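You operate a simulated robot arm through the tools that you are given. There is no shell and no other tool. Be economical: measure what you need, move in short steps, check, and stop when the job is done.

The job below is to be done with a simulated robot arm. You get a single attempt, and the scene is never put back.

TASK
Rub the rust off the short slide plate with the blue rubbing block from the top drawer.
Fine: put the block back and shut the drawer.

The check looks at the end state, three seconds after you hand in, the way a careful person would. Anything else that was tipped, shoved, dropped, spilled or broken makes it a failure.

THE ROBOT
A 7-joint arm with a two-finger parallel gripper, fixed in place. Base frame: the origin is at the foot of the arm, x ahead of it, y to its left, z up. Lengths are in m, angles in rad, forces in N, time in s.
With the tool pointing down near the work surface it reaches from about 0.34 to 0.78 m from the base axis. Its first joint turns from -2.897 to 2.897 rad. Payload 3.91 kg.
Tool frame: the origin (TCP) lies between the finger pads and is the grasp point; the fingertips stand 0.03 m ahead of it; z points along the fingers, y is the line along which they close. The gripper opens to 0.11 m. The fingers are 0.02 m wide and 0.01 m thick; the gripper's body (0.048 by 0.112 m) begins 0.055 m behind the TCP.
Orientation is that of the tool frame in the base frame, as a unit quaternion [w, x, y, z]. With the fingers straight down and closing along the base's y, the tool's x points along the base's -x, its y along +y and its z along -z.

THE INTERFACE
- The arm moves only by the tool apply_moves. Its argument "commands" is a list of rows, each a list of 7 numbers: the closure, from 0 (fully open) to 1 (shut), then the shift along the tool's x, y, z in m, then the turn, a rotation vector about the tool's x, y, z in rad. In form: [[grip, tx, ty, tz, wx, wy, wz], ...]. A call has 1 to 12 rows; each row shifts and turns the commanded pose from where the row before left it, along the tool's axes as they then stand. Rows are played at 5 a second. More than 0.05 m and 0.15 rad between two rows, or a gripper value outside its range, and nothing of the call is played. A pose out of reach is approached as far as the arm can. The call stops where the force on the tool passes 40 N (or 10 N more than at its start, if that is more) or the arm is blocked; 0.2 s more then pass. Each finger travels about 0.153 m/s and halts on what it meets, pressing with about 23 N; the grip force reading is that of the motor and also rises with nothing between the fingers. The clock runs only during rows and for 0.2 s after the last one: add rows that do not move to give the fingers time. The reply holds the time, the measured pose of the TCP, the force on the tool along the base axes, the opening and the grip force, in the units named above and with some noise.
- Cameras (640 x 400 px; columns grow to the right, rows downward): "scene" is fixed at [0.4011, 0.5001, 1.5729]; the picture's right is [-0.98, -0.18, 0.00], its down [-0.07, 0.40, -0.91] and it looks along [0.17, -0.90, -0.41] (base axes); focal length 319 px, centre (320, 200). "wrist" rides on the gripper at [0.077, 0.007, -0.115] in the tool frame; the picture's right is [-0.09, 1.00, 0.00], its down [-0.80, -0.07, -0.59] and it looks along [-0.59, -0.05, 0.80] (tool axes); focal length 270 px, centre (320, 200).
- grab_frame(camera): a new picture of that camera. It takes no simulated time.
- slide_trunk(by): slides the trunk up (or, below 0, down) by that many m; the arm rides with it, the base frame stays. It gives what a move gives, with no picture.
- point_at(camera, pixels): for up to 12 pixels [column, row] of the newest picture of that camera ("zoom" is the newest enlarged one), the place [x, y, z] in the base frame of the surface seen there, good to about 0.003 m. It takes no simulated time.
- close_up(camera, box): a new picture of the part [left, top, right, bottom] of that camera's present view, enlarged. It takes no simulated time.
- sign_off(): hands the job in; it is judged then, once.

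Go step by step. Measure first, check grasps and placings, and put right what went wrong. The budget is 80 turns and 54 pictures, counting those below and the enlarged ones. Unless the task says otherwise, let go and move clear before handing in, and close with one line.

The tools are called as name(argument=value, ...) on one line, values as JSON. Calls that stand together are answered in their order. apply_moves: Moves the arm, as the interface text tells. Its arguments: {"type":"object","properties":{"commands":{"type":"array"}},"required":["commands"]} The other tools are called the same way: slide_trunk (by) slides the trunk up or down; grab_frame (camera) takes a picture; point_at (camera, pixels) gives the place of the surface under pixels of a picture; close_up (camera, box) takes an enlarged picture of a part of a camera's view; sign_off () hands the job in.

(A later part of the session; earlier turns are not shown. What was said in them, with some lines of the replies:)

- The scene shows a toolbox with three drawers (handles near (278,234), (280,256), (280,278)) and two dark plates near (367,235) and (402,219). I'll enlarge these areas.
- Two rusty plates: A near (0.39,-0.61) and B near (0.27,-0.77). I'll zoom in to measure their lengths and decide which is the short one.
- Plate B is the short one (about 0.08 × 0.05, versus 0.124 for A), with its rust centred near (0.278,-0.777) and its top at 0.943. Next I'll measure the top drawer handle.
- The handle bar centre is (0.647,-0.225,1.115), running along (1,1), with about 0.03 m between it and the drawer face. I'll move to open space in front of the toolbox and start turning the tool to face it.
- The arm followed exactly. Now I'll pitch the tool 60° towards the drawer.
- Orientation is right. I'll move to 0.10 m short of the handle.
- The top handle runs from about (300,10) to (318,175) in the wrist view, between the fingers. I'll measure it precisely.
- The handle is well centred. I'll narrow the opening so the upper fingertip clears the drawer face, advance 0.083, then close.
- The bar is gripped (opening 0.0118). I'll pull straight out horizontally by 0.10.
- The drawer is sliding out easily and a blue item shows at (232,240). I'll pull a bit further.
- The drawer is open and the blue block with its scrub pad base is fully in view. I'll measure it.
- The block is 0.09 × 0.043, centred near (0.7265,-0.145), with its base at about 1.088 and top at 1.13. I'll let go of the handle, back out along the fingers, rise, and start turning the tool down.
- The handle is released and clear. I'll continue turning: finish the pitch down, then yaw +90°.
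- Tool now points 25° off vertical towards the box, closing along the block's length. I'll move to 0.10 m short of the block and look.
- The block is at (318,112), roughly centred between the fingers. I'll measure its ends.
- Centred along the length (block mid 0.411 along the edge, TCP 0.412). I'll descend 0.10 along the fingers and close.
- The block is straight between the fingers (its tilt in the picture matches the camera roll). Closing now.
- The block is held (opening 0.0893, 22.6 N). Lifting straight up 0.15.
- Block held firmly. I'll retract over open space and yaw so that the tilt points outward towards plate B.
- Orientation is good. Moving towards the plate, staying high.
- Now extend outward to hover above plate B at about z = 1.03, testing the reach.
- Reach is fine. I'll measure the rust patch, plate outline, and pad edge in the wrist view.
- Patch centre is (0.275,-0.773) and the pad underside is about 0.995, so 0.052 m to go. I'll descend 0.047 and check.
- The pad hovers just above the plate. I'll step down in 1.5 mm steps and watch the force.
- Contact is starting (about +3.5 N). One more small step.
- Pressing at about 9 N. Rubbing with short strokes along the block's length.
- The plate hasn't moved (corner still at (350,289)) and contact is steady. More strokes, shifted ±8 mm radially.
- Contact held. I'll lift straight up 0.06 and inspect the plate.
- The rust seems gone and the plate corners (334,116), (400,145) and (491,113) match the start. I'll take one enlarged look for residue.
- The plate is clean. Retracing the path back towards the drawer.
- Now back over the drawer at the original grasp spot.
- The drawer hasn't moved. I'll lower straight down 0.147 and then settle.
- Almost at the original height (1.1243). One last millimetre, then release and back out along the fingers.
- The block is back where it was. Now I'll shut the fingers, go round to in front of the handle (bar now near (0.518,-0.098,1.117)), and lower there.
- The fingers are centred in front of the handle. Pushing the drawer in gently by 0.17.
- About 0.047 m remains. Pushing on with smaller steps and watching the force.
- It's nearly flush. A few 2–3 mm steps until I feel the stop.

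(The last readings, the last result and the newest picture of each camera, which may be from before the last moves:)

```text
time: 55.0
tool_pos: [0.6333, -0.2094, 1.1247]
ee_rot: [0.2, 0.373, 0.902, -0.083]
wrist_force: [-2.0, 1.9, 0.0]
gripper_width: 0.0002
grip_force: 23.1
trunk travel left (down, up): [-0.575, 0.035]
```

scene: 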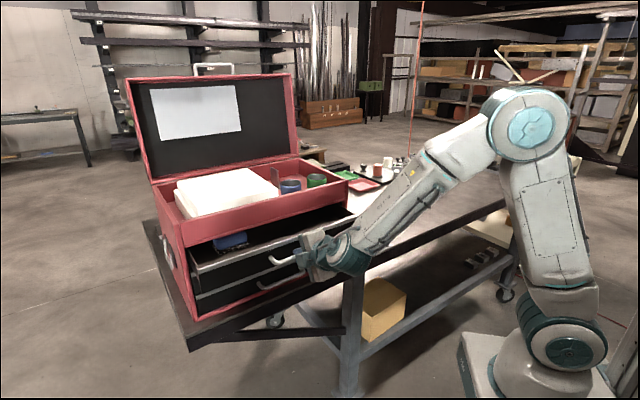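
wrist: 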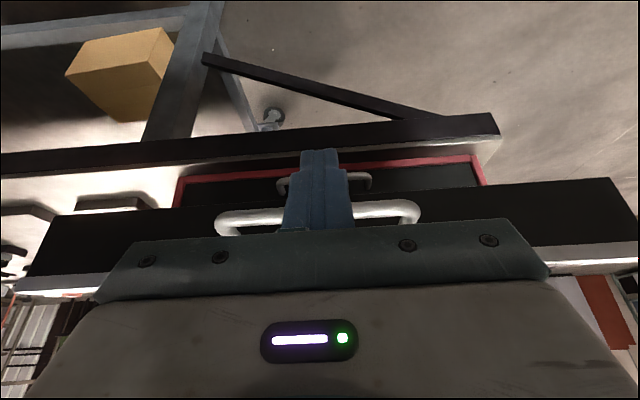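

apply_moves(commands=[[1, -0.0027, 0, 0.0013, 0, 0, 0], [1, 0, 0, 0, 0, 0, 0]])

close_up(camera="scene", box=[236, 196, 332, 256])

```text
time: 55.6
tool_pos: [0.6322, -0.2093, 1.1231]
ee_rot: [0.199, 0.373, 0.903, -0.083]
wrist_force: [-13.0, 9.8, -3.7]
gripper_width: 0.0
grip_force: 22.8
trunk travel left (down, up): [-0.575, 0.035]
```

```text
6.67 times, centred on (284, 226) of scene
```

zoom: 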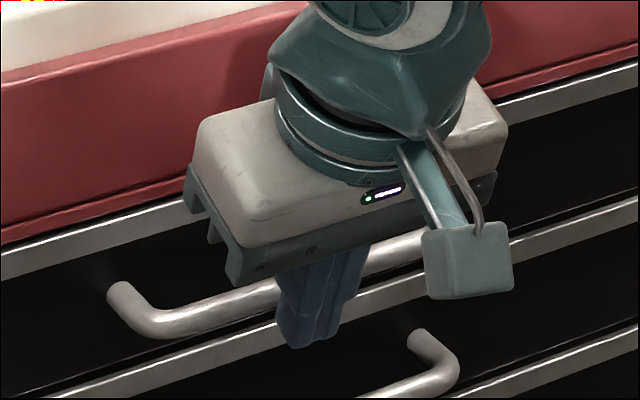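

The handle end is back at its starting pixel (118,290) and I feel the stop (about 16 N), so the drawer is shut. Backing off and rising.

apply_moves(commands=[[1, 0.0181, 0, -0.0085, 0, 0, 0], [1, 0.0272, 0, -0.0127, 0, 0, 0], [1, 0.0362, 0, -0.0169, 0, 0, 0], [1, 0.0362, 0, -0.0169, 0, 0, 0], [1, -0.0127, 0, -0.0271, 0, 0, 0], [1, -0.017, 0, -0.0362, 0, 0, 0], [1, -0.017, 0, -0.0362, 0, 0, 0], [0.5, 0, 0, 0, 0, 0, 0], [0.5, 0, 0, 0, 0, 0, 0]])

grab_frame(camera="scene")

close_up(camera="scene", box=[160, 180, 352, 300])

```text
time: 57.6
tool_pos: [0.5401, -0.1213, 1.2331]
ee_rot: [0.2, 0.373, 0.902, -0.083]
wrist_force: [-0.7, -0.2, -0.3]
gripper_width: 0.0549
grip_force: 0.1
trunk travel left (down, up): [-0.575, 0.035]
```

```text
21 pictures are left
```

scene: 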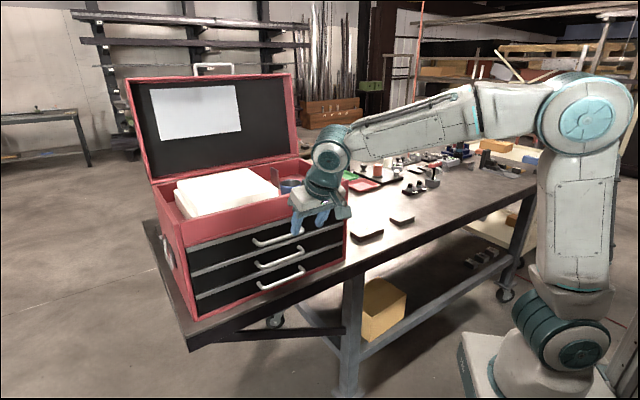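

```text
3.33 times, centred on (256, 240) of scene
```

zoom: 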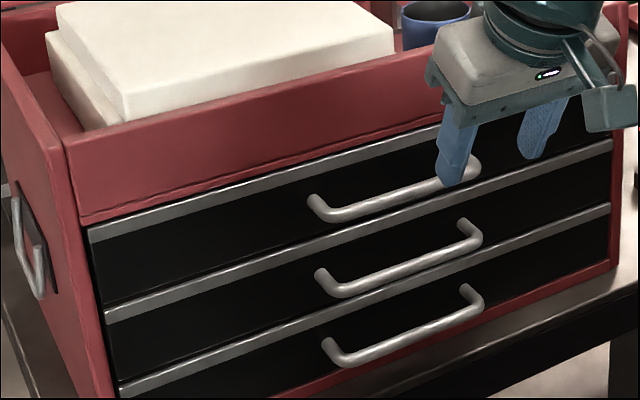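

The drawer is flush with the others, the toolbox and both plates sit where they started, and the arm is clear. Handing in.

sign_off()

```text
The job is handed in.
```

I rubbed the rust off the short slide plate with the blue block, put the block back in the top drawer and shut it. In the pictures the plate was clean and hadn't moved.
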